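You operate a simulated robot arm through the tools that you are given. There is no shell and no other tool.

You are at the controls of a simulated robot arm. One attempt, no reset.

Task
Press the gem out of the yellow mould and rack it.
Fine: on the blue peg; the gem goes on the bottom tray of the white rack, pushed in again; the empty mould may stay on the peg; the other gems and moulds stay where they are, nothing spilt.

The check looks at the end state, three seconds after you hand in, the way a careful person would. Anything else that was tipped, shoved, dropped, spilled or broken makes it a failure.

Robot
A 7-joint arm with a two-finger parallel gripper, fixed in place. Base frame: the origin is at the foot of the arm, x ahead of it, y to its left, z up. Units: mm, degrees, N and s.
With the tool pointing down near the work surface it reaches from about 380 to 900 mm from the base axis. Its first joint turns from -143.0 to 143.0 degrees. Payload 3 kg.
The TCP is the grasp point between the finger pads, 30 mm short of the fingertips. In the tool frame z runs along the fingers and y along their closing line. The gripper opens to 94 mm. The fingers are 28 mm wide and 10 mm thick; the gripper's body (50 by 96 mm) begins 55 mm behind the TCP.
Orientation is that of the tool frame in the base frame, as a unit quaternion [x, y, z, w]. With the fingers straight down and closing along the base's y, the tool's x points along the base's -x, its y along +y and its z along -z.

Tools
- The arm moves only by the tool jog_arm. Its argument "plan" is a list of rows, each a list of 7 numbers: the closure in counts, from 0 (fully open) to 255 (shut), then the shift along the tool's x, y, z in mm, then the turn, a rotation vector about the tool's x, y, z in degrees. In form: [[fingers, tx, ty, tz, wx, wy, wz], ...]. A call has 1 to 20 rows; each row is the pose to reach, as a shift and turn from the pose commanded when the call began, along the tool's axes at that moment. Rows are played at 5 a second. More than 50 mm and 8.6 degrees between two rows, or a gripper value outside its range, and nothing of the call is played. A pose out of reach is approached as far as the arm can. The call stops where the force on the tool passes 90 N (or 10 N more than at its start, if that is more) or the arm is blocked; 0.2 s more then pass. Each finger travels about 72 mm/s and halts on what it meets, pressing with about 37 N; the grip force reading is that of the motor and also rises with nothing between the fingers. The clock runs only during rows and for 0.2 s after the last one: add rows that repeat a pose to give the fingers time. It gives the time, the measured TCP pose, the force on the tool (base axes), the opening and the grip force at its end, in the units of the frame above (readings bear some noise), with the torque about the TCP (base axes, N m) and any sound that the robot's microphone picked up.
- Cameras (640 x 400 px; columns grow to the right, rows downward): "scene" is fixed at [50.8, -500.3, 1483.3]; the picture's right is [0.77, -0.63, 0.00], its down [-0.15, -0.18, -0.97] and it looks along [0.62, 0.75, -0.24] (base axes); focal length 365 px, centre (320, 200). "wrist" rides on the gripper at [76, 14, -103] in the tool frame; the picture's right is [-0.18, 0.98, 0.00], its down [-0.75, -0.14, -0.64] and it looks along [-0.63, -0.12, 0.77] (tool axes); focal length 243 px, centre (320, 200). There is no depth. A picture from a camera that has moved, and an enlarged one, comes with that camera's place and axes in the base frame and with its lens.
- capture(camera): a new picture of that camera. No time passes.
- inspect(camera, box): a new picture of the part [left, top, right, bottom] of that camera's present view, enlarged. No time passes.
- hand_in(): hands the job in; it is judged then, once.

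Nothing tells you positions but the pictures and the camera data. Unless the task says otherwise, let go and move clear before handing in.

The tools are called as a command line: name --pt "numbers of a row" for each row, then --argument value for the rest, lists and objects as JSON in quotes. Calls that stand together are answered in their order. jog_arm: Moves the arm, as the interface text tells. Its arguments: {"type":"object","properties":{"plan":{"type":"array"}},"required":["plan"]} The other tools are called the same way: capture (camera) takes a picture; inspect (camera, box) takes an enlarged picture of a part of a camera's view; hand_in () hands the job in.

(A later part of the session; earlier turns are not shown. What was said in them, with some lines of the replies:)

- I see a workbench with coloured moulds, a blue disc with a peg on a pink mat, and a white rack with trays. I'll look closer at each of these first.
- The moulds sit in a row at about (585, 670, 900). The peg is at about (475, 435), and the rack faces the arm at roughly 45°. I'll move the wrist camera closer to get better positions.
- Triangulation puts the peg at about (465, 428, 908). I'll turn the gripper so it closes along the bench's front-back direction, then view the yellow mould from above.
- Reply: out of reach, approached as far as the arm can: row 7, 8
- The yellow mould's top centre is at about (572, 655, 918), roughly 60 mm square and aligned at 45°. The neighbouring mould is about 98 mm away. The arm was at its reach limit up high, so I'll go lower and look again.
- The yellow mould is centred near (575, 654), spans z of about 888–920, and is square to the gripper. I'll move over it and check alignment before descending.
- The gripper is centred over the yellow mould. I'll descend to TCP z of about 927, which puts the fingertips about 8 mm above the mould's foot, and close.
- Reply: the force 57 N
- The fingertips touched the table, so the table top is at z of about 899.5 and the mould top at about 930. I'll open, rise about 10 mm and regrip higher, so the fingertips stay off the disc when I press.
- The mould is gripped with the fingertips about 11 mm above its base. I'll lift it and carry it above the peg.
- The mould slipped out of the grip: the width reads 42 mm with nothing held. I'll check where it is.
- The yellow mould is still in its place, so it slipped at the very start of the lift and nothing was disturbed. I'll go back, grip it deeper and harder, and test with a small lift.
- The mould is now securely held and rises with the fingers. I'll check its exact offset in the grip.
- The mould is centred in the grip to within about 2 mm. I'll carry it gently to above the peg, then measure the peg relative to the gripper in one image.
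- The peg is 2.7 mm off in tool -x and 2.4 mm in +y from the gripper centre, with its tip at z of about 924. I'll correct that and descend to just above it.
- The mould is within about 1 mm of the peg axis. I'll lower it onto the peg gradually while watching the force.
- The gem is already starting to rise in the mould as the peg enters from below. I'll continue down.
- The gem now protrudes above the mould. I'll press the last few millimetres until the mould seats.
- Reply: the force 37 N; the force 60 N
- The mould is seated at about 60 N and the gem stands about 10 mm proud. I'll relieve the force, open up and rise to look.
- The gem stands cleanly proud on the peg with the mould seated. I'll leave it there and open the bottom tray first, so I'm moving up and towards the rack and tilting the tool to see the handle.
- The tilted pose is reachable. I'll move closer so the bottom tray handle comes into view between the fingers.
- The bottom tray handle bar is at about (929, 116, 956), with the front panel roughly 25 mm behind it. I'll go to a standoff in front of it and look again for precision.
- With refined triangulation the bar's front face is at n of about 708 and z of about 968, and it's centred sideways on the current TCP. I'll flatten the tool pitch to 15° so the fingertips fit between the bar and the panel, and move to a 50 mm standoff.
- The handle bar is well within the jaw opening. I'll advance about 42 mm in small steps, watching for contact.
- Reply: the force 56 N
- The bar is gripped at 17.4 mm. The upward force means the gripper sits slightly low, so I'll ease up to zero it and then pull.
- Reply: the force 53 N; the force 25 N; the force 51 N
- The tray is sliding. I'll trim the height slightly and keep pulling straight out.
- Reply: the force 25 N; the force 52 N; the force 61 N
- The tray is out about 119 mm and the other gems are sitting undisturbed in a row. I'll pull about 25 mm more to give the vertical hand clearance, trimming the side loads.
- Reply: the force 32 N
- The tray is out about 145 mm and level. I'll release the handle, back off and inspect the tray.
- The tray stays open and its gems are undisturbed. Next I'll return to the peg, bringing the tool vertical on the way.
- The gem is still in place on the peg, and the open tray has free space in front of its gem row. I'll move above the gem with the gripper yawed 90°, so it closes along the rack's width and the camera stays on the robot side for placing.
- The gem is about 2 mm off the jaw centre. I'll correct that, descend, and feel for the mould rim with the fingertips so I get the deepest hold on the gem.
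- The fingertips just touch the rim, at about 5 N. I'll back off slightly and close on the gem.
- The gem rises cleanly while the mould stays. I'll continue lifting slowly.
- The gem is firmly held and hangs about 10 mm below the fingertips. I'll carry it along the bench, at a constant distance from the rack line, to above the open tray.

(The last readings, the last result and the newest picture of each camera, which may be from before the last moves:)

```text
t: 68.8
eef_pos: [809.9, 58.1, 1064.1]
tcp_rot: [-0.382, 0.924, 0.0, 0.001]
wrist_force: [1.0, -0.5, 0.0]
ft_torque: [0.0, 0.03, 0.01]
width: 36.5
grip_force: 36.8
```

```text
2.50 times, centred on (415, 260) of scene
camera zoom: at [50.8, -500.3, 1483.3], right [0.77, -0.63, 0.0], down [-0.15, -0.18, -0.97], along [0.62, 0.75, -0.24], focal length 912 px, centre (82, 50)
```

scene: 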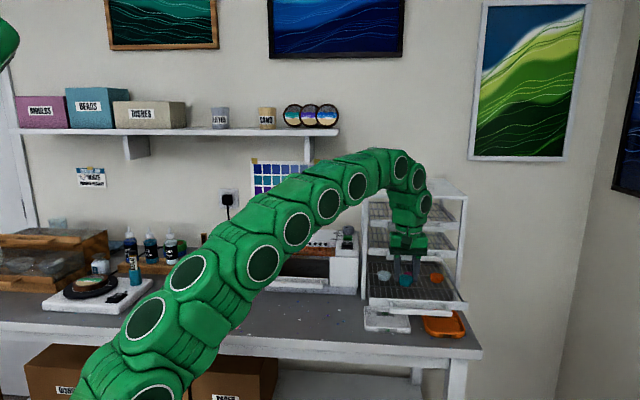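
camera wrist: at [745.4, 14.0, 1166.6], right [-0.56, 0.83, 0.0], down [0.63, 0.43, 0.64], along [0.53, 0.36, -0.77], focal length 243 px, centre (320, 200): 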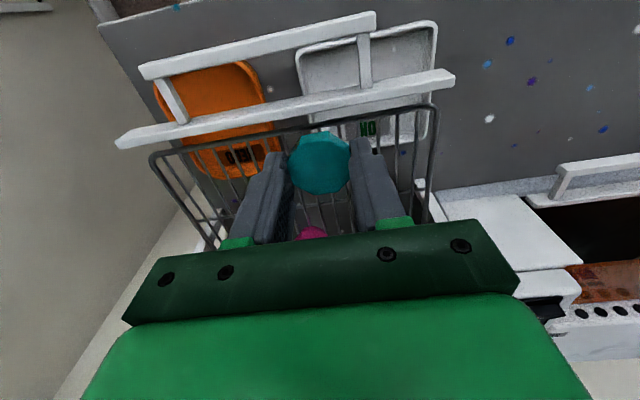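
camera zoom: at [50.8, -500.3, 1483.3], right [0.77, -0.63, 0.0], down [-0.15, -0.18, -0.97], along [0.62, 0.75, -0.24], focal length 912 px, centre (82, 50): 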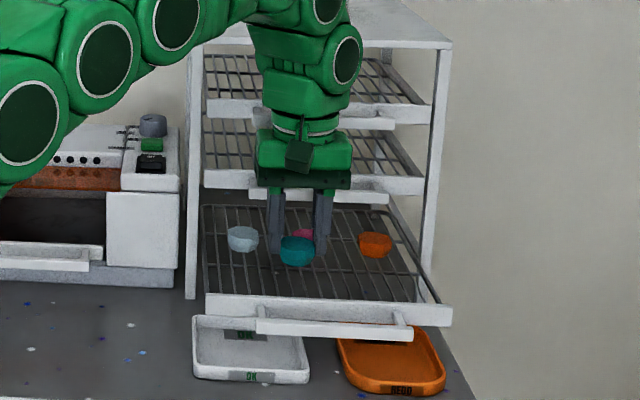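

The panel's inner edge is at n of about 596 and the front wire at about 610, with the existing gems starting at about 700. I'll place at n of about 638: shift forward, then lower gently until contact.

jog_arm --pt "255 -8 0 0 0 0 0" --pt "255 -17 0 0 0 0 0" --pt "255 -25 0 4 0 0 0" --pt "255 -25 0 10 0 0 0" --pt "255 -25 0 16 0 0 0" --pt "255 -25 0 20 0 0 0" --pt "255 -25 0 20 0 0 0"

capture --camera "wrist"

inspect --camera "scene" --box '[360, 180, 470, 310]'

```text
t: 70.4
eef_pos: [828.4, 76.7, 1045.0]
tcp_rot: [-0.383, 0.924, 0.0, 0.0]
wrist_force: [-0.2, -0.4, -0.1]
ft_torque: [0.0, -0.02, 0.0]
width: 36.5
grip_force: 36.9
```

```text
taken
camera wrist: at [762.7, 32.4, 1147.3], right [-0.56, 0.83, 0.0], down [0.63, 0.43, 0.64], along [0.53, 0.36, -0.77], focal length 243 px, centre (320, 200)
```

wrist: 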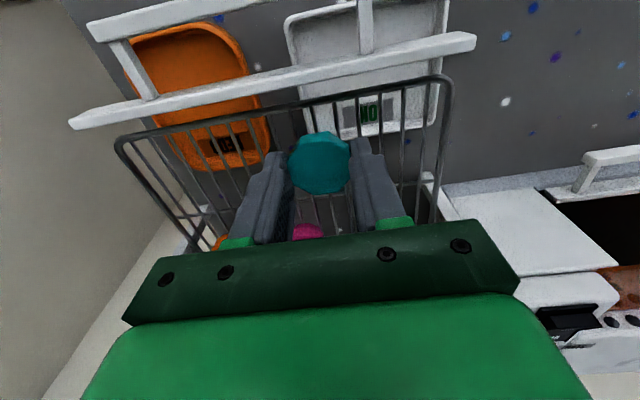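

```text
3.08 times, centred on (415, 245) of scene
camera zoom: at [50.8, -500.3, 1483.3], right [0.77, -0.63, 0.0], down [-0.15, -0.18, -0.97], along [0.62, 0.75, -0.24], focal length 1123 px, centre (28, 62)
```

zoom: 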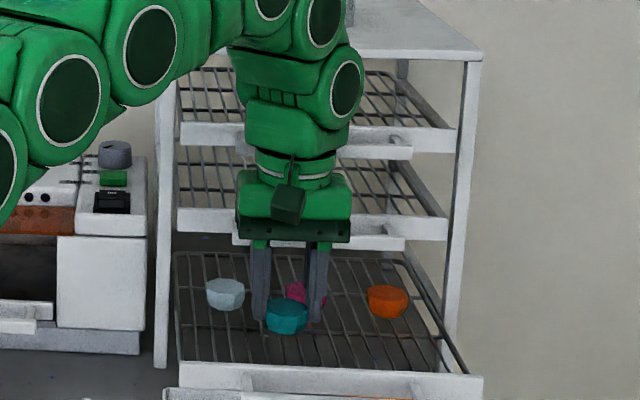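

Good alignment so far, clear of both the upper handles and the gem row. I'll lower in small steps until the gem touches the wires.

jog_arm --pt "255 0 0 2 0 0 0" --pt "255 0 0 4 0 0 0" --pt "255 0 0 6 0 0 0" --pt "255 0 0 8 0 0 0" --pt "255 0 0 8 0 0 0"

jog_arm --pt "255 0 0 1.5 0 0 0" --pt "255 0 0 3 0 0 0" --pt "255 0 0 4.5 0 0 0" --pt "255 0 0 4.5 0 0 0"

inspect --camera "scene" --box '[370, 240, 460, 310]'

```text
t: 71.6
eef_pos: [826.3, 76.9, 1035.2]
tcp_rot: [-0.384, 0.924, 0.0, 0.0]
wrist_force: [-0.8, -0.3, -0.7]
ft_torque: [-0.02, -0.01, 0.03]
width: 36.4
grip_force: 36.8
```

```text
t: 72.6
eef_pos: [826.6, 76.4, 1032.0]
tcp_rot: [-0.383, 0.924, 0.0, 0.0]
wrist_force: [0.7, 0.0, -0.5]
ft_torque: [0.03, -0.04, -0.05]
width: 36.6
grip_force: 36.8
```

```text
5.71 times, centred on (415, 275) of scene
camera zoom: at [50.8, -500.3, 1483.3], right [0.77, -0.63, 0.0], down [-0.15, -0.18, -0.97], along [0.62, 0.75, -0.24], focal length 2085 px, centre (-223, -229)
```

zoom: 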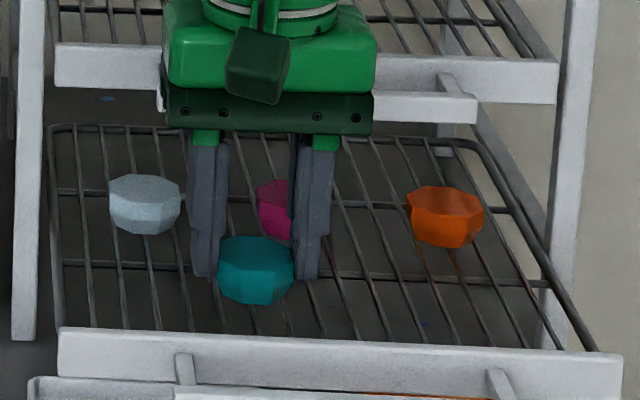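

jog_arm --pt "255 0 0 1.5 0 0 0" --pt "255 0 0 3 0 0 0" --pt "255 0 0 3 0 0 0"

jog_arm --pt "255 0 0 1 0 0 0" --pt "255 0 0 2 0 0 0" --pt "255 0 0 2 0 0 0"

inspect --camera "scene" --box '[370, 240, 460, 310]'

```text
t: 73.4
eef_pos: [826.4, 76.1, 1029.1]
tcp_rot: [-0.382, 0.924, 0.0, 0.0]
wrist_force: [0.5, -0.2, -0.2]
ft_torque: [-0.02, -0.03, -0.04]
width: 36.4
grip_force: 37.0
```

```text
t: 74.2
eef_pos: [826.6, 76.4, 1027.3]
tcp_rot: [-0.382, 0.924, -0.001, 0.0]
wrist_force: [0.6, 0.0, 0.0]
ft_torque: [0.01, -0.01, -0.01]
width: 36.4
grip_force: 37.1
```

```text
5.71 times, centred on (415, 275) of scene
camera zoom: at [50.8, -500.3, 1483.3], right [0.77, -0.63, 0.0], down [-0.15, -0.18, -0.97], along [0.62, 0.75, -0.24], focal length 2085 px, centre (-223, -229)
```

zoom: 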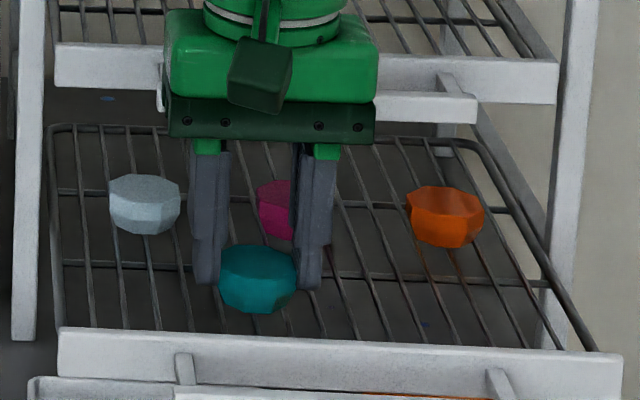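

jog_arm --pt "255 0 0 1 0 0 0" --pt "255 0 0 2 0 0 0" --pt "255 0 0 2 0 0 0"

jog_arm --pt "255 0 0 1 0 0 0" --pt "255 0 0 2 0 0 0" --pt "255 0 0 2 0 0 0"

jog_arm --pt "255 0 0 1 0 0 0" --pt "255 0 0 1.5 0 0 0" --pt "255 0 0 1.5 0 0 0"

inspect --camera "scene" --box '[370, 240, 460, 310]'

```text
t: 75.0
eef_pos: [826.8, 74.7, 1024.0]
tcp_rot: [-0.383, 0.924, 0.001, 0.0]
wrist_force: [-0.4, -0.9, -1.0]
ft_torque: [0.0, 0.04, -0.01]
width: 36.4
grip_force: 37.0
```

```text
t: 75.8
eef_pos: [827.4, 76.8, 1023.8]
tcp_rot: [-0.383, 0.924, 0.0, 0.0]
wrist_force: [0.0, -0.6, 0.4]
ft_torque: [0.01, -0.04, 0.01]
width: 36.4
grip_force: 36.9
```

```text
t: 76.6
eef_pos: [826.2, 77.1, 1022.4]
tcp_rot: [-0.383, 0.924, 0.001, 0.0]
wrist_force: [-0.3, 0.1, -0.1]
ft_torque: [0.03, 0.0, -0.01]
width: 36.3
grip_force: 37.2
```

```text
5.71 times, centred on (415, 275) of scene
camera zoom: at [50.8, -500.3, 1483.3], right [0.77, -0.63, 0.0], down [-0.15, -0.18, -0.97], along [0.62, 0.75, -0.24], focal length 2085 px, centre (-223, -229)
```

zoom: 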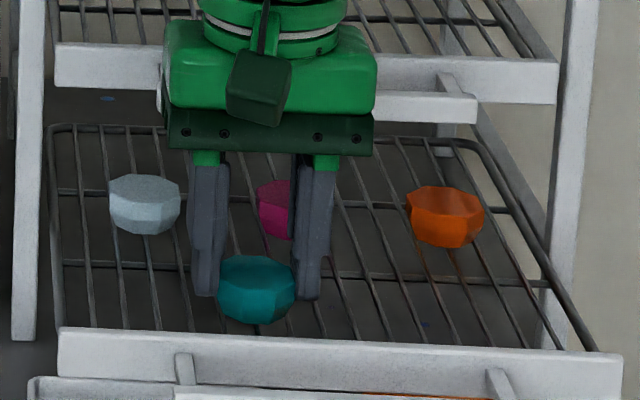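

jog_arm --pt "255 0 0 1 0 0 0" --pt "255 0 0 2 0 0 0" --pt "255 0 0 2 0 0 0"

jog_arm --pt "255 0 0 1 0 0 0" --pt "255 0 0 2 0 0 0" --pt "255 0 0 2 0 0 0"

inspect --camera "scene" --box '[370, 240, 460, 310]'

inspect --camera "wrist" --box '[240, 60, 400, 240]'

```text
t: 77.4
eef_pos: [825.3, 75.7, 1020.3]
tcp_rot: [-0.383, 0.924, 0.0, 0.0]
wrist_force: [0.7, 0.4, -0.2]
ft_torque: [0.0, -0.02, 0.03]
width: 36.2
grip_force: 36.8
```

```text
t: 78.2
eef_pos: [826.3, 77.6, 1016.9]
tcp_rot: [-0.382, 0.924, 0.0, 0.0]
wrist_force: [0.2, 0.0, 0.1]
ft_torque: [-0.02, 0.02, -0.02]
width: 36.3
grip_force: 37.1
```

```text
5.71 times, centred on (415, 275) of scene
camera zoom: at [50.8, -500.3, 1483.3], right [0.77, -0.63, 0.0], down [-0.15, -0.18, -0.97], along [0.62, 0.75, -0.24], focal length 2085 px, centre (-223, -229)
```

zoom: 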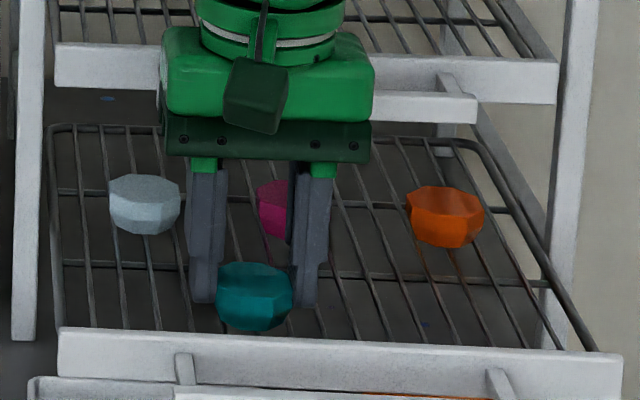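

```text
2.22 times, centred on (320, 150) of wrist
camera zoom: at [761.6, 32.1, 1119.9], right [-0.56, 0.83, 0.0], down [0.63, 0.43, 0.64], along [0.53, 0.36, -0.77], focal length 539 px, centre (320, 311)
```

zoom: 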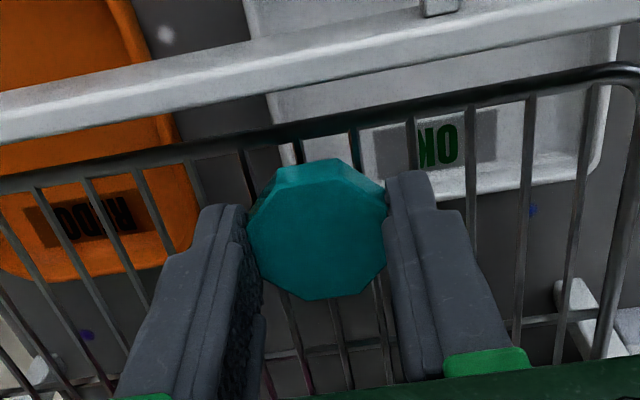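

jog_arm --pt "255 0 0 1 0 0 0" --pt "255 0 0 2 0 0 0" --pt "255 0 0 2 0 0 0"

jog_arm --pt "255 0 0 1 0 0 0" --pt "255 0 0 2 0 0 0" --pt "255 0 0 2 0 0 0"

inspect --camera "scene" --box '[370, 240, 460, 310]'

inspect --camera "wrist" --box '[240, 60, 400, 240]'

```text
t: 79.0
eef_pos: [827.3, 75.9, 1015.4]
tcp_rot: [-0.383, 0.924, 0.0, 0.0]
wrist_force: [-0.3, 0.5, -0.2]
ft_torque: [0.05, -0.02, 0.0]
width: 36.5
grip_force: 37.2
```

```text
t: 79.8
eef_pos: [825.5, 76.0, 1014.5]
tcp_rot: [-0.383, 0.924, 0.0, 0.0]
wrist_force: [0.0, 0.4, -0.7]
ft_torque: [-0.01, -0.01, 0.01]
width: 36.5
grip_force: 37.1
```

```text
5.71 times, centred on (415, 275) of scene
camera zoom: at [50.8, -500.3, 1483.3], right [0.77, -0.63, 0.0], down [-0.15, -0.18, -0.97], along [0.62, 0.75, -0.24], focal length 2085 px, centre (-223, -229)
```

zoom: 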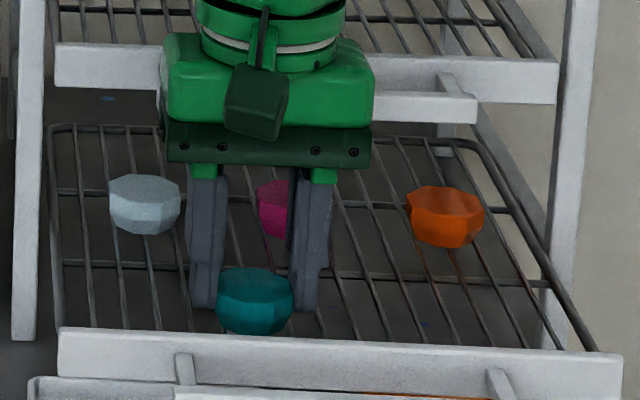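

```text
2.22 times, centred on (320, 150) of wrist
camera zoom: at [762.1, 32.1, 1116.6], right [-0.56, 0.83, 0.0], down [0.63, 0.43, 0.64], along [0.53, 0.36, -0.77], focal length 539 px, centre (320, 311)
```

zoom: 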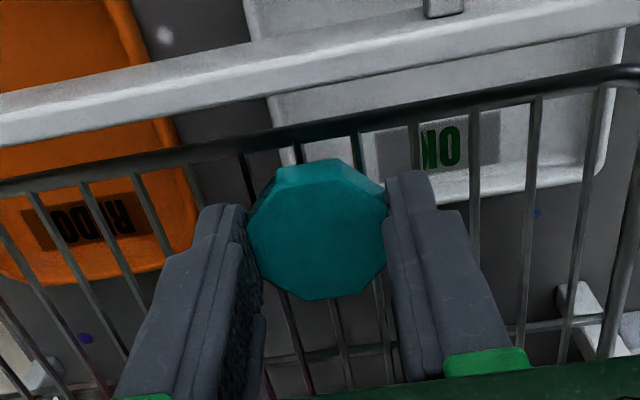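

The gem's front is close to the tray's front wire. I'll shift 6 mm deeper and keep lowering.

jog_arm --pt "255 -3 0 0 0 0 0" --pt "255 -6 0 0 0 0 0" --pt "255 -6 0 1 0 0 0" --pt "255 -6 0 1 0 0 0"

jog_arm --pt "255 0 0 1 0 0 0" --pt "255 0 0 2 0 0 0" --pt "255 0 0 2 0 0 0"

jog_arm --pt "255 0 0 1 0 0 0" --pt "255 0 0 2 0 0 0" --pt "255 0 0 2 0 0 0"

inspect --camera "scene" --box '[370, 240, 460, 310]'

```text
t: 80.8
eef_pos: [829.9, 80.3, 1013.2]
tcp_rot: [-0.382, 0.924, 0.0, 0.0]
wrist_force: [-1.8, 2.2, 16.6]
ft_torque: [0.15, 0.1, 0.0]
width: 36.5
grip_force: 36.6
```

```text
t: 81.6
eef_pos: [831.2, 80.1, 1011.8]
tcp_rot: [-0.383, 0.924, 0.0, 0.0]
wrist_force: [-0.4, 1.6, 30.9]
ft_torque: [0.11, 0.07, 0.02]
width: 36.5
grip_force: 36.7
```

```text
t: 82.4
eef_pos: [831.1, 80.9, 1009.5]
tcp_rot: [-0.382, 0.924, 0.0, 0.0]
wrist_force: [3.1, -2.7, 30.3]
ft_torque: [0.04, -0.13, 0.01]
width: 36.5
grip_force: 37.2
```

```text
5.71 times, centred on (415, 275) of scene
camera zoom: at [50.8, -500.3, 1483.3], right [0.77, -0.63, 0.0], down [-0.15, -0.18, -0.97], along [0.62, 0.75, -0.24], focal length 2085 px, centre (-223, -229)
```

zoom: 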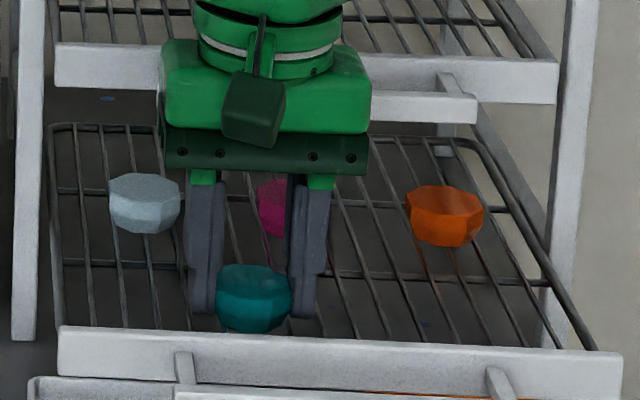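

The gem has touched down on the wires, with contact from TCP z of about 1013. I'll relieve the force, open and rise.

jog_arm --pt "255 0 0 -1 0 0 0" --pt "255 0 0 -2 0 0 0" --pt "255 0 0 -2 0 0 0"

jog_arm --pt "150 0 0 0 0 0 0" --pt "130 0 0 0 0 0 0" --pt "100 0 0 0 0 0 0" --pt "100 0 0 0 0 0 0"

inspect --camera "scene" --box '[370, 240, 460, 310]'

inspect --camera "wrist" --box '[200, 60, 440, 240]'

```text
t: 83.2
eef_pos: [831.1, 83.0, 1009.7]
tcp_rot: [-0.383, 0.924, 0.001, -0.002]
wrist_force: [-0.6, 0.8, 0.1]
ft_torque: [0.03, -0.01, 0.03]
width: 36.5
grip_force: 37.1
```

```text
t: 84.2
eef_pos: [830.0, 80.6, 1010.4]
tcp_rot: [-0.382, 0.924, 0.001, -0.001]
wrist_force: [-0.1, -0.2, -0.8]
ft_torque: [0.0, 0.0, -0.04]
width: 57.1
grip_force: 0.0
```

```text
5.71 times, centred on (415, 275) of scene
camera zoom: at [50.8, -500.3, 1483.3], right [0.77, -0.63, 0.0], down [-0.15, -0.18, -0.97], along [0.62, 0.75, -0.24], focal length 2085 px, centre (-223, -229)
```

zoom: 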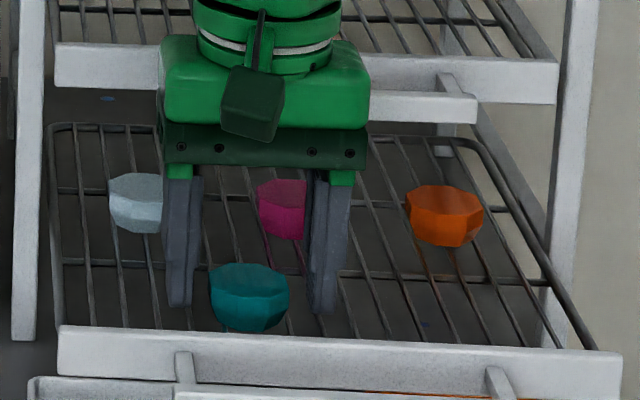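

```text
2.22 times, centred on (320, 150) of wrist
camera zoom: at [765.7, 36.7, 1113.4], right [-0.56, 0.83, 0.0], down [0.63, 0.43, 0.64], along [0.53, 0.36, -0.77], focal length 539 px, centre (320, 311)
```

zoom: 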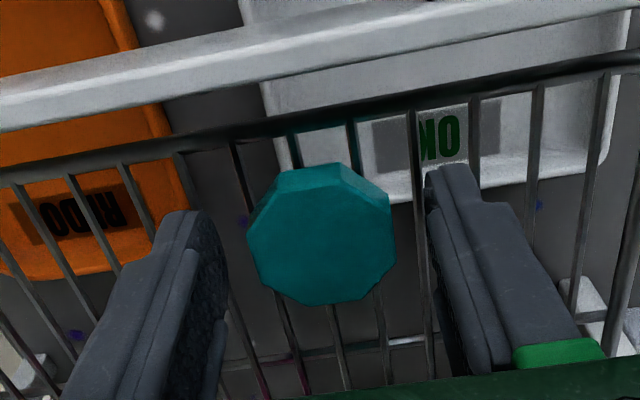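

The gem is released on the tray. I'll rise straight up and check how it sits.

jog_arm --pt "100 0 0 -8 0 0 0" --pt "100 0 0 -20 0 0 0" --pt "100 3 0 -35 0 0 0" --pt "100 10 0 -50 0 0 0" --pt "100 25 0 -55 0 0 0" --pt "100 45 0 -55 0 0 0" --pt "100 45 0 -55 0 0 0"

capture --camera "wrist"

inspect --camera "scene" --box '[370, 240, 460, 310]'

inspect --camera "wrist" --box '[200, 60, 440, 240]'

```text
t: 85.8
eef_pos: [800.1, 48.7, 1064.1]
tcp_rot: [-0.382, 0.924, 0.0, -0.001]
wrist_force: [-0.1, -1.0, 0.4]
ft_torque: [0.01, 0.02, -0.03]
width: 57.2
grip_force: 0.1
```

```text
taken
camera wrist: at [734.8, 3.9, 1168.5], right [-0.56, 0.83, 0.0], down [0.63, 0.43, 0.64], along [0.53, 0.36, -0.77], focal length 243 px, centre (320, 200)
```

wrist: 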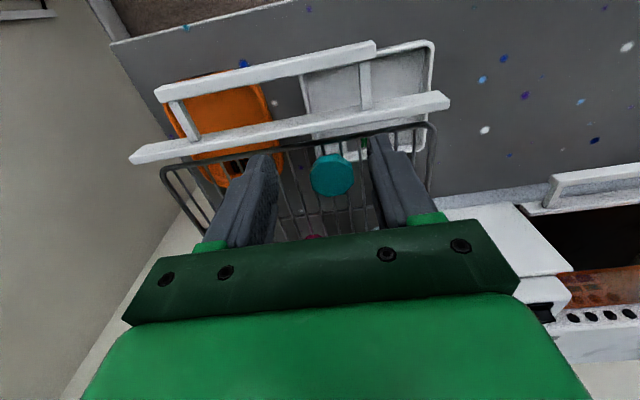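

```text
5.71 times, centred on (415, 275) of scene
camera zoom: at [50.8, -500.3, 1483.3], right [0.77, -0.63, 0.0], down [-0.15, -0.18, -0.97], along [0.62, 0.75, -0.24], focal length 2085 px, centre (-223, -229)
```

zoom: 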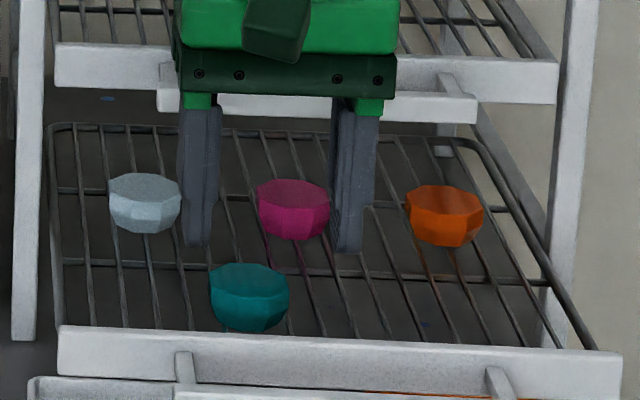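

```text
2.22 times, centred on (320, 150) of wrist
camera zoom: at [734.8, 3.9, 1168.5], right [-0.56, 0.83, 0.0], down [0.63, 0.43, 0.64], along [0.53, 0.36, -0.77], focal length 539 px, centre (320, 311)
```

zoom: 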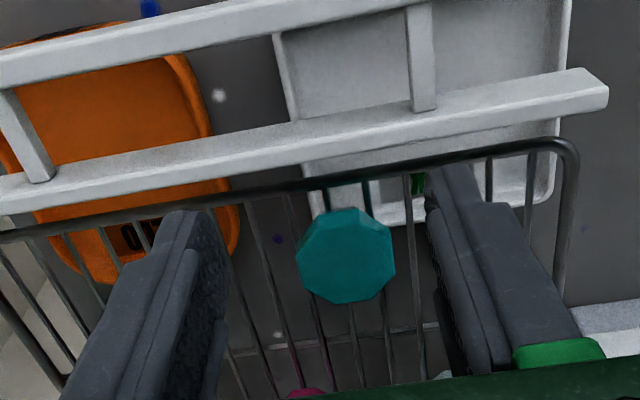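

The gem rests on the bottom tray's wires, clear of the others. Next I'll back away and reorient the tool as before to push the tray in by its handle.

jog_arm --pt "100 25 0 -10 0 0 0" --pt "100 50 -1 -25 0 0 0" --pt "100 75 -2 -40 0 0 7.5" --pt "100 95 -3 -55 0 0 15" --pt "160 110 -4 -66 0 0 22.5" --pt "200 120 -5 -66 0 0 30" --pt "255 127 -6 -66 0 0 37.5" --pt "255 132 -6 -66 0 0 45" --pt "255 136 -6 -66 0 0 52.5" --pt "255 140 -6 -66 0 0 60" --pt "255 143 -6 -66 0 0 67.5" --pt "255 145 -6 -66 0 0 75" --pt "255 147 -6 -66 0 0 82.5" --pt "255 147.8 -6.4 -66 0 0 90" --pt "255 147.8 -6.4 -66 0 0 90"

capture --camera "scene"

```text
t: 89.0
eef_pos: [699.1, -60.4, 1133.0]
tcp_rot: [0.384, 0.923, 0.0, -0.001]
wrist_force: [0.3, 0.3, -0.3]
ft_torque: [-0.01, 0.0, 0.02]
width: 0.3
grip_force: 32.8
```

```text
taken
```

scene: 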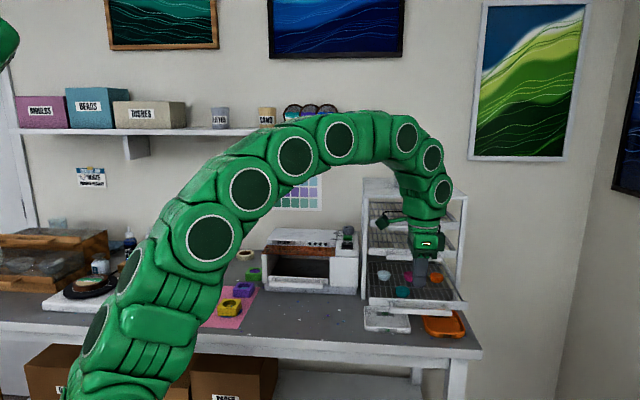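

jog_arm --pt "255 -3 2 6 -7.5 0 0" --pt "255 -6 4 12 -15 0 0" --pt "255 -10 5 18 -22.5 0 0" --pt "255 -13 7 24 -30 0 0" --pt "255 -16 9 30 -37.5 0 0" --pt "255 -20 11 36 -45 0 0" --pt "255 -23 13 42 -52.5 0 0" --pt "255 -26 14 48 -60 0 0" --pt "255 -30 16 54 -67.5 0 0" --pt "255 -33 18 60 -75 0 0" --pt "255 -33 18 60 -75 0 0"

capture --camera "wrist"

capture --camera "scene"

```text
t: 91.4
eef_pos: [735.5, -70.1, 1071.0]
tcp_rot: [0.304, 0.732, 0.562, 0.234]
wrist_force: [0.7, -0.6, -1.4]
ft_torque: [-0.03, 0.02, 0.01]
width: 0.0
grip_force: 33.3
```

```text
taken
camera wrist: at [613.1, -85.1, 1110.9], right [0.31, 0.05, 0.95], down [0.07, -1.0, 0.03], along [0.95, 0.06, -0.31], focal length 243 px, centre (320, 200)
```

wrist: 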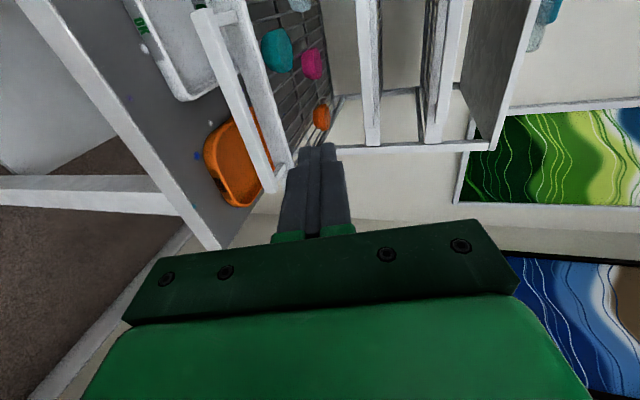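

```text
taken
```

scene: 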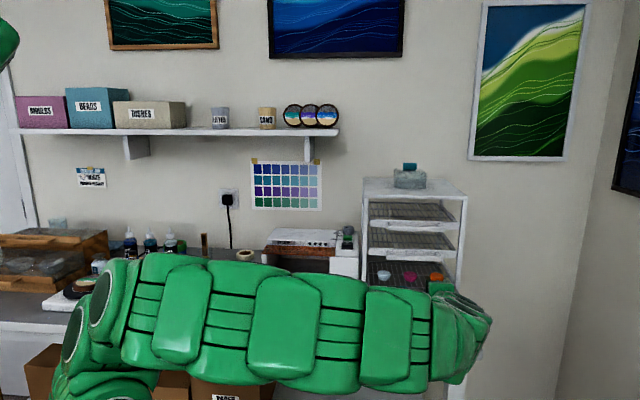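

jog_arm --pt "255 0 -28 7.5 0 0 0" --pt "255 0 -56 15 0 0 0" --pt "255 0 -84 22.5 0 0 0" --pt "255 0 -84 22.5 0 0 0"

capture --camera "wrist"

inspect --camera "wrist" --box '[240, 0, 440, 180]'

```text
t: 92.4
eef_pos: [735.4, -71.1, 984.9]
tcp_rot: [0.304, 0.732, 0.563, 0.233]
wrist_force: [0.0, 1.4, -0.5]
ft_torque: [-0.02, 0.01, 0.0]
width: 0.0
grip_force: 33.3
```

```text
taken
camera wrist: at [614.4, -85.3, 1024.4], right [0.31, 0.05, 0.95], down [0.07, -1.0, 0.03], along [0.95, 0.06, -0.31], focal length 243 px, centre (320, 200)
```

wrist: 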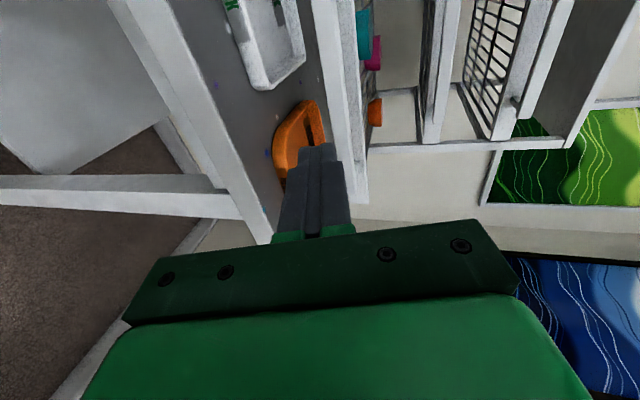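

```text
2.22 times, centred on (340, 90) of wrist
camera zoom: at [614.4, -85.3, 1024.4], right [0.31, 0.05, 0.95], down [0.07, -1.0, 0.03], along [0.95, 0.06, -0.31], focal length 539 px, centre (276, 444)
```

zoom: 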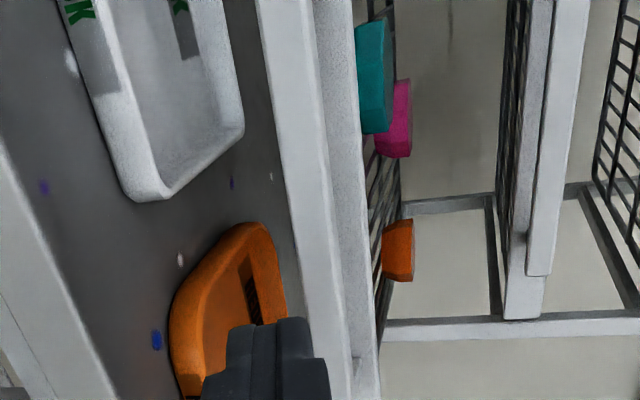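

The closed fingertips line up with the handle bar. I'll advance straight in along the tray direction until contact, then push slowly.

jog_arm --pt "255 0 5 15 0 0 0" --pt "255 0 9.5 30 0 0 0" --pt "255 0 13.5 45 0 0 0" --pt "255 0 14.8 51 0 0 0" --pt "255 0 14.8 51 0 0 0"

inspect --camera "wrist" --box '[240, 0, 440, 180]'

```text
t: 93.6
eef_pos: [772.6, -32.6, 984.8]
tcp_rot: [0.304, 0.732, 0.563, 0.232]
wrist_force: [0.1, -0.2, -0.6]
ft_torque: [0.0, 0.0, 0.03]
width: 0.3
grip_force: 32.5
```

```text
2.22 times, centred on (340, 90) of wrist
camera zoom: at [651.1, -47.0, 1025.0], right [0.31, 0.05, 0.95], down [0.07, -1.0, 0.03], along [0.95, 0.06, -0.31], focal length 539 px, centre (276, 444)
```

zoom: 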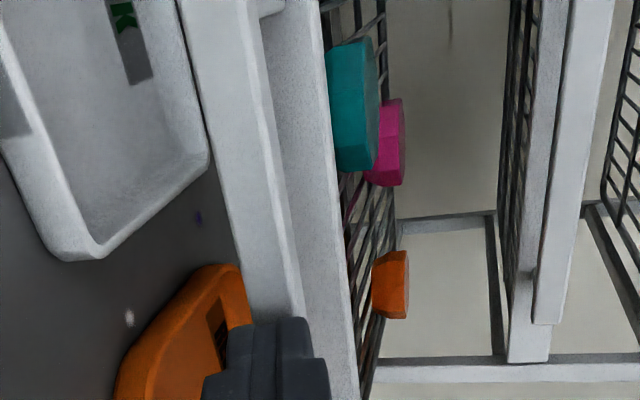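

jog_arm --pt "255 0 0.8 3 0 0 0" --pt "255 0 1.6 6 0 0 0" --pt "255 0 2.4 9 0 0 0" --pt "255 0 3.4 12.5 0 0 0" --pt "255 0 4.3 16 0 0 0" --pt "255 0 5.4 20 0 0 0" --pt "255 0 6.4 24 0 0 0" --pt "255 0 6.4 24 0 0 0"

inspect --camera "wrist" --box '[240, 0, 440, 180]'

inspect --camera "scene" --box '[350, 180, 480, 340]'

```text
t: 95.4
eef_pos: [790.7, -14.5, 985.4]
tcp_rot: [0.303, 0.733, 0.563, 0.234]
wrist_force: [0.0, 0.2, -0.2]
ft_torque: [-0.03, 0.0, -0.01]
width: 0.0
grip_force: 33.6
```

```text
2.22 times, centred on (340, 90) of wrist
camera zoom: at [668.4, -28.8, 1025.8], right [0.31, 0.05, 0.95], down [0.07, -1.0, 0.03], along [0.95, 0.06, -0.31], focal length 539 px, centre (276, 444)
```

zoom: 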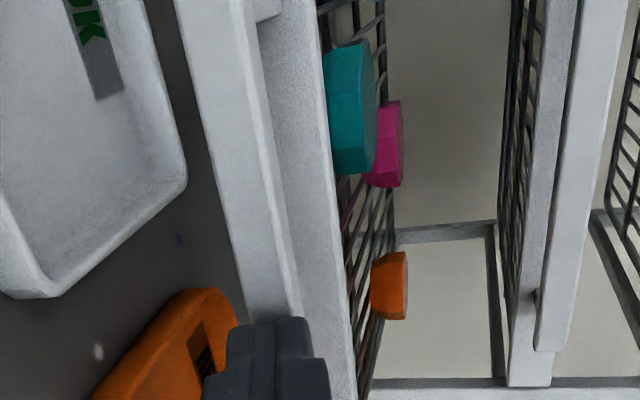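

```text
2.50 times, centred on (415, 260) of scene
camera zoom: at [50.8, -500.3, 1483.3], right [0.77, -0.63, 0.0], down [-0.15, -0.18, -0.97], along [0.62, 0.75, -0.24], focal length 912 px, centre (82, 50)
```

zoom: 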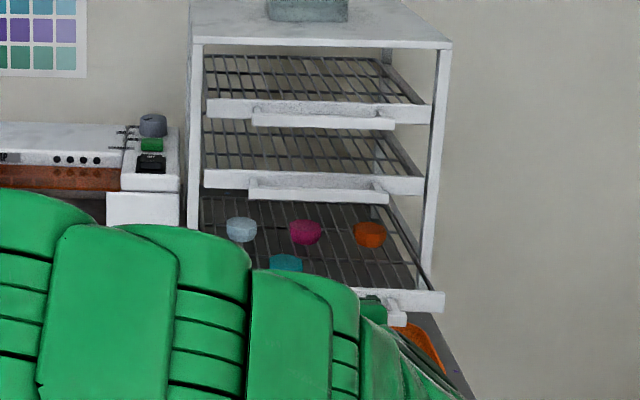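

The tray slides freely with the gems steady. I'll continue pushing slowly.

jog_arm --pt "255 0 1.1 4 0 0 0" --pt "255 0 2.6 10 0 0 0" --pt "255 0 4.3 16 0 0 0" --pt "255 0 5.9 22 0 0 0" --pt "255 0 7.5 28 0 0 0" --pt "255 0 9.1 34 0 0 0" --pt "255 0 10.7 40 0 0 0" --pt "255 0 12.3 46 0 0 0" --pt "255 0 13.9 52 0 0 0" --pt "255 0 15.5 58 0 0 0" --pt "255 0 16.1 60 0 0 0" --pt "255 0 16.1 60 0 0 0"

inspect --camera "wrist" --box '[240, 0, 440, 180]'

inspect --camera "scene" --box '[350, 180, 480, 340]'

```text
t: 98.0
eef_pos: [834.8, 29.3, 986.0]
tcp_rot: [0.304, 0.733, 0.562, 0.234]
wrist_force: [0.8, 0.2, -0.9]
ft_torque: [-0.02, -0.02, 0.01]
width: 0.0
grip_force: 33.4
```

```text
2.22 times, centred on (340, 90) of wrist
camera zoom: at [712.5, 14.6, 1025.5], right [0.31, 0.05, 0.95], down [0.07, -1.0, 0.03], along [0.95, 0.06, -0.31], focal length 539 px, centre (276, 444)
```

zoom: 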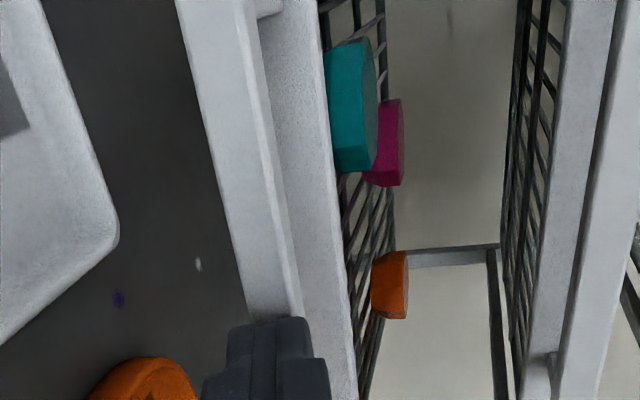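

```text
2.50 times, centred on (415, 260) of scene
camera zoom: at [50.8, -500.3, 1483.3], right [0.77, -0.63, 0.0], down [-0.15, -0.18, -0.97], along [0.62, 0.75, -0.24], focal length 912 px, centre (82, 50)
```

zoom: 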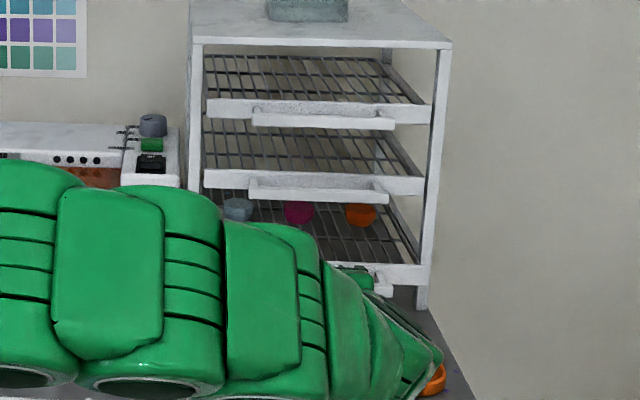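

jog_arm --pt "255 0 1.1 4 0 0 0" --pt "255 0 2.6 10 0 0 0" --pt "255 0 4.3 16 0 0 0" --pt "255 0 5.9 22 0 0 0" --pt "255 0 7.5 28 0 0 0" --pt "255 0 9.1 34 0 0 0" --pt "255 0 10.7 40 0 0 0" --pt "255 0 12.3 46 0 0 0" --pt "255 0 13.3 50 0 0 0" --pt "255 0 13.3 50 0 0 0"

jog_arm --pt "255 0 0.5 2 0 0 0" --pt "255 0 1.1 4 0 0 0" --pt "255 0 1.6 6 0 0 0" --pt "255 0 2.1 8 0 0 0" --pt "255 0 2.1 8 0 0 0"

inspect --camera "scene" --box '[350, 180, 480, 340]'

capture --camera "wrist"

```text
t: 100.2
eef_pos: [871.8, 65.4, 986.4]
tcp_rot: [0.304, 0.733, 0.563, 0.233]
wrist_force: [-0.4, -0.4, -0.1]
ft_torque: [0.0, -0.02, 0.01]
width: 0.0
grip_force: 32.8
```

```text
t: 101.0
eef_pos: [874.9, 66.8, 984.6]
tcp_rot: [0.304, 0.732, 0.563, 0.233]
wrist_force: [-43.4, -13.1, 10.0]
ft_torque: [0.1, -0.27, 0.12]
width: 0.1
grip_force: 32.9
stopped in row 3: the force on the tool passed its limit at 100 N (the readings are from after the stop); the commanded pose is now the measured one
```

```text
2.50 times, centred on (415, 260) of scene
camera zoom: at [50.8, -500.3, 1483.3], right [0.77, -0.63, 0.0], down [-0.15, -0.18, -0.97], along [0.62, 0.75, -0.24], focal length 912 px, centre (82, 50)
```

zoom: 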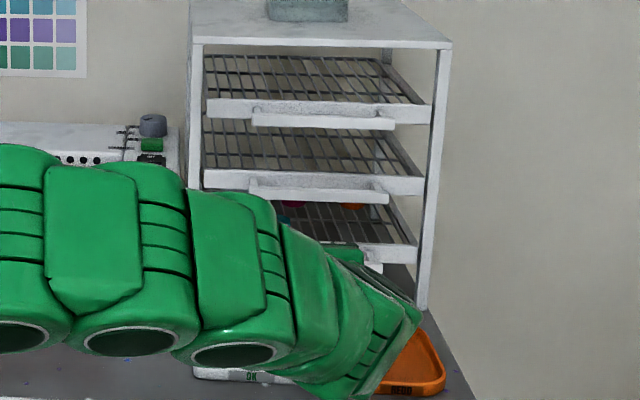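

```text
taken
camera wrist: at [751.9, 52.2, 1025.6], right [0.31, 0.05, 0.95], down [0.07, -1.0, 0.03], along [0.95, 0.06, -0.31], focal length 243 px, centre (320, 200)
```

wrist: 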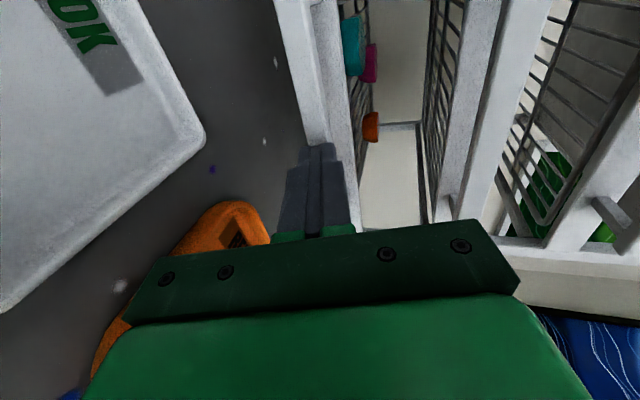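

The push force jumped, so the tray hit its stop. I'll back off and verify it's fully closed.

jog_arm --pt "255 0 -1.3 -5 0 0 0" --pt "255 0 -5 -20 0 0 0" --pt "255 0 -13 -50 0 0 0" --pt "255 0 -15 -90 0 0 0" --pt "255 0 10 -125 0 0 0" --pt "255 10 45 -150 0 0 0" --pt "255 40 80 -165 0 0 0" --pt "255 80 105 -180 0 0 0" --pt "255 120 125 -190 0 0 0" --pt "255 160 140 -200 0 0 0" --pt "255 200 150 -205 0 0 0" --pt "255 240 150 -205 0 0 0" --pt "255 240 150 -205 0 0 0"

capture --camera "scene"

inspect --camera "scene" --box '[360, 240, 470, 310]'

capture --camera "wrist"

```text
t: 103.8
eef_pos: [593.5, 125.9, 1182.1]
tcp_rot: [0.305, 0.732, 0.563, 0.233]
wrist_force: [0.1, 0.5, 0.3]
ft_torque: [-0.02, 0.02, -0.02]
width: 0.0
grip_force: 33.0
```

```text
taken
```

scene: 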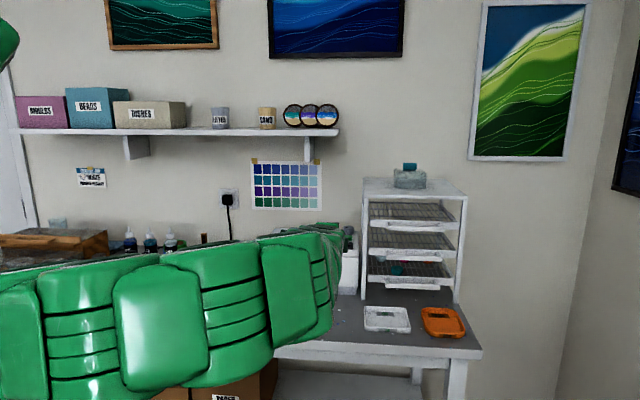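

```text
5.71 times, centred on (415, 275) of scene
camera zoom: at [50.8, -500.3, 1483.3], right [0.77, -0.63, 0.0], down [-0.15, -0.18, -0.97], along [0.62, 0.75, -0.24], focal length 2085 px, centre (-223, -229)
```

zoom: 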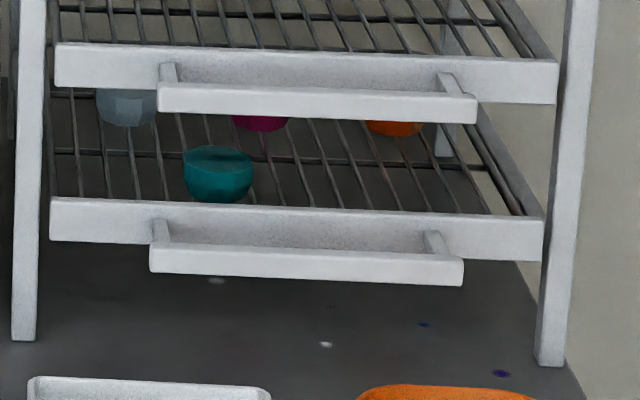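

```text
taken
camera wrist: at [471.5, 111.7, 1221.8], right [0.31, 0.05, 0.95], down [0.07, -1.0, 0.03], along [0.95, 0.06, -0.31], focal length 243 px, centre (320, 200)
```

wrist: 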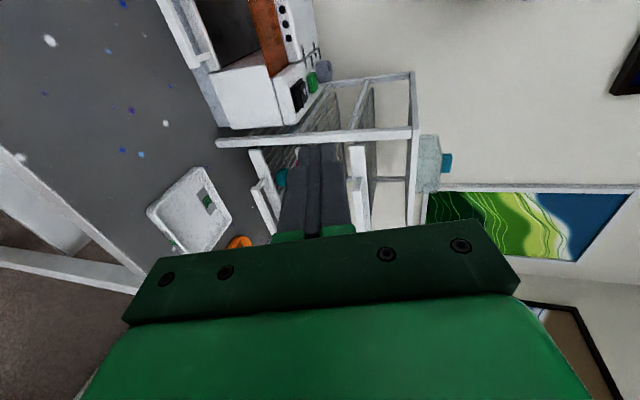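

The tray is back at exactly its original pixels with the teal gem on it. I'll return the tool to vertical and move clear for a final check of the moulds and peg.

jog_arm --pt "255 15 5 -15 7.5 0 0" --pt "255 30 10 -30 15 0 0" --pt "255 45 15 -45 22.5 0 0" --pt "255 60 20 -60 30 0 0" --pt "200 75 25 -75 37.5 0 0" --pt "150 90 30 -90 45 0 0" --pt "100 105 35 -105 52.5 0 0" --pt "50 120 40 -120 60 0 0" --pt "0 135 45 -135 67.5 0 0" --pt "0 150 50 -150 75 0 0" --pt "0 150 50 -150 75 0 0"

capture --camera "scene"

inspect --camera "scene" --box '[110, 220, 270, 330]'

inspect --camera "scene" --box '[350, 150, 490, 350]'

```text
t: 106.2
eef_pos: [394.8, 134.9, 1269.0]
tcp_rot: [0.386, 0.923, -0.003, -0.005]
wrist_force: [0.1, -0.5, 0.6]
ft_torque: [0.0, 0.0, -0.01]
width: 93.9
grip_force: 0.1
```

```text
taken
```

scene: 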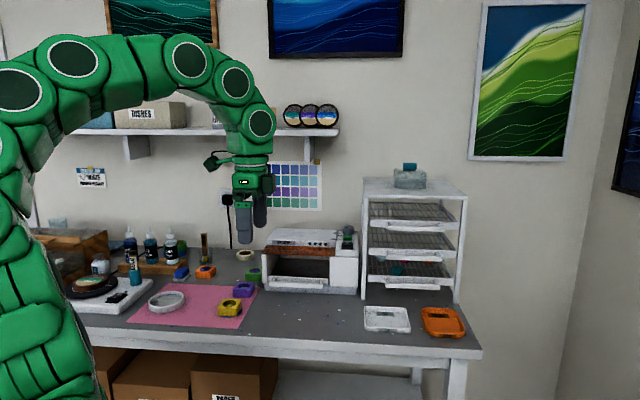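

```text
3.64 times, centred on (190, 275) of scene
camera zoom: at [50.8, -500.3, 1483.3], right [0.77, -0.63, 0.0], down [-0.15, -0.18, -0.97], along [0.62, 0.75, -0.24], focal length 1327 px, centre (793, -73)
```

zoom: 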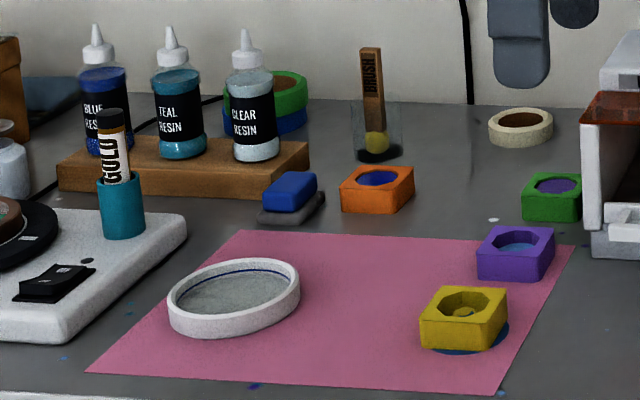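

```text
2.00 times, centred on (420, 250) of scene
camera zoom: at [50.8, -500.3, 1483.3], right [0.77, -0.63, 0.0], down [-0.15, -0.18, -0.97], along [0.62, 0.75, -0.24], focal length 730 px, centre (120, 100)
```

zoom: 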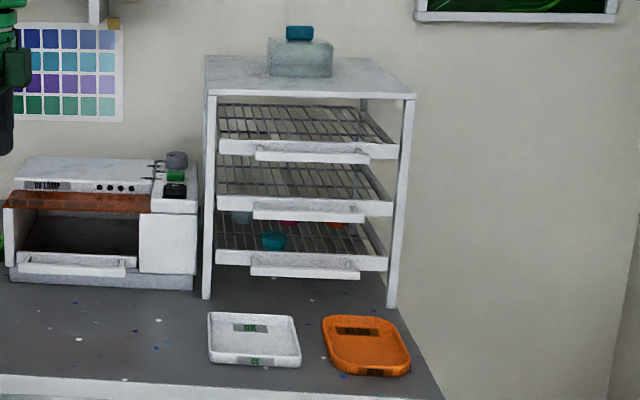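

The teal gem is on the bottom tray and the tray is fully closed. The empty yellow mould sits on the peg, everything else is where it was, and the arm is clear with its gripper open, so I'm handing in.

hand_in

```text
The job is handed in.
```

The job is handed in. The gem from the yellow mould is on the bottom tray of the white rack, and the tray is pushed back in to its original position.

- **Mould:** I pressed the gem out on the blue peg, and the empty yellow mould is still sitting there.
- **Other items:** in the last pictures, the other gems and moulds were in their places. I saw nothing tipped or spilt, and the arm was clear with the gripper open.
- **First grip:** on the first lift the yellow mould slipped out of the gripper. It stayed in its place on the bench, and the second, deeper grip held.
- **Closing the tray:** it slid with almost no force until it hit its stop, where the push briefly reached the 100 N force limit. The gems did not appear to move.

The check's result hasn't come back.
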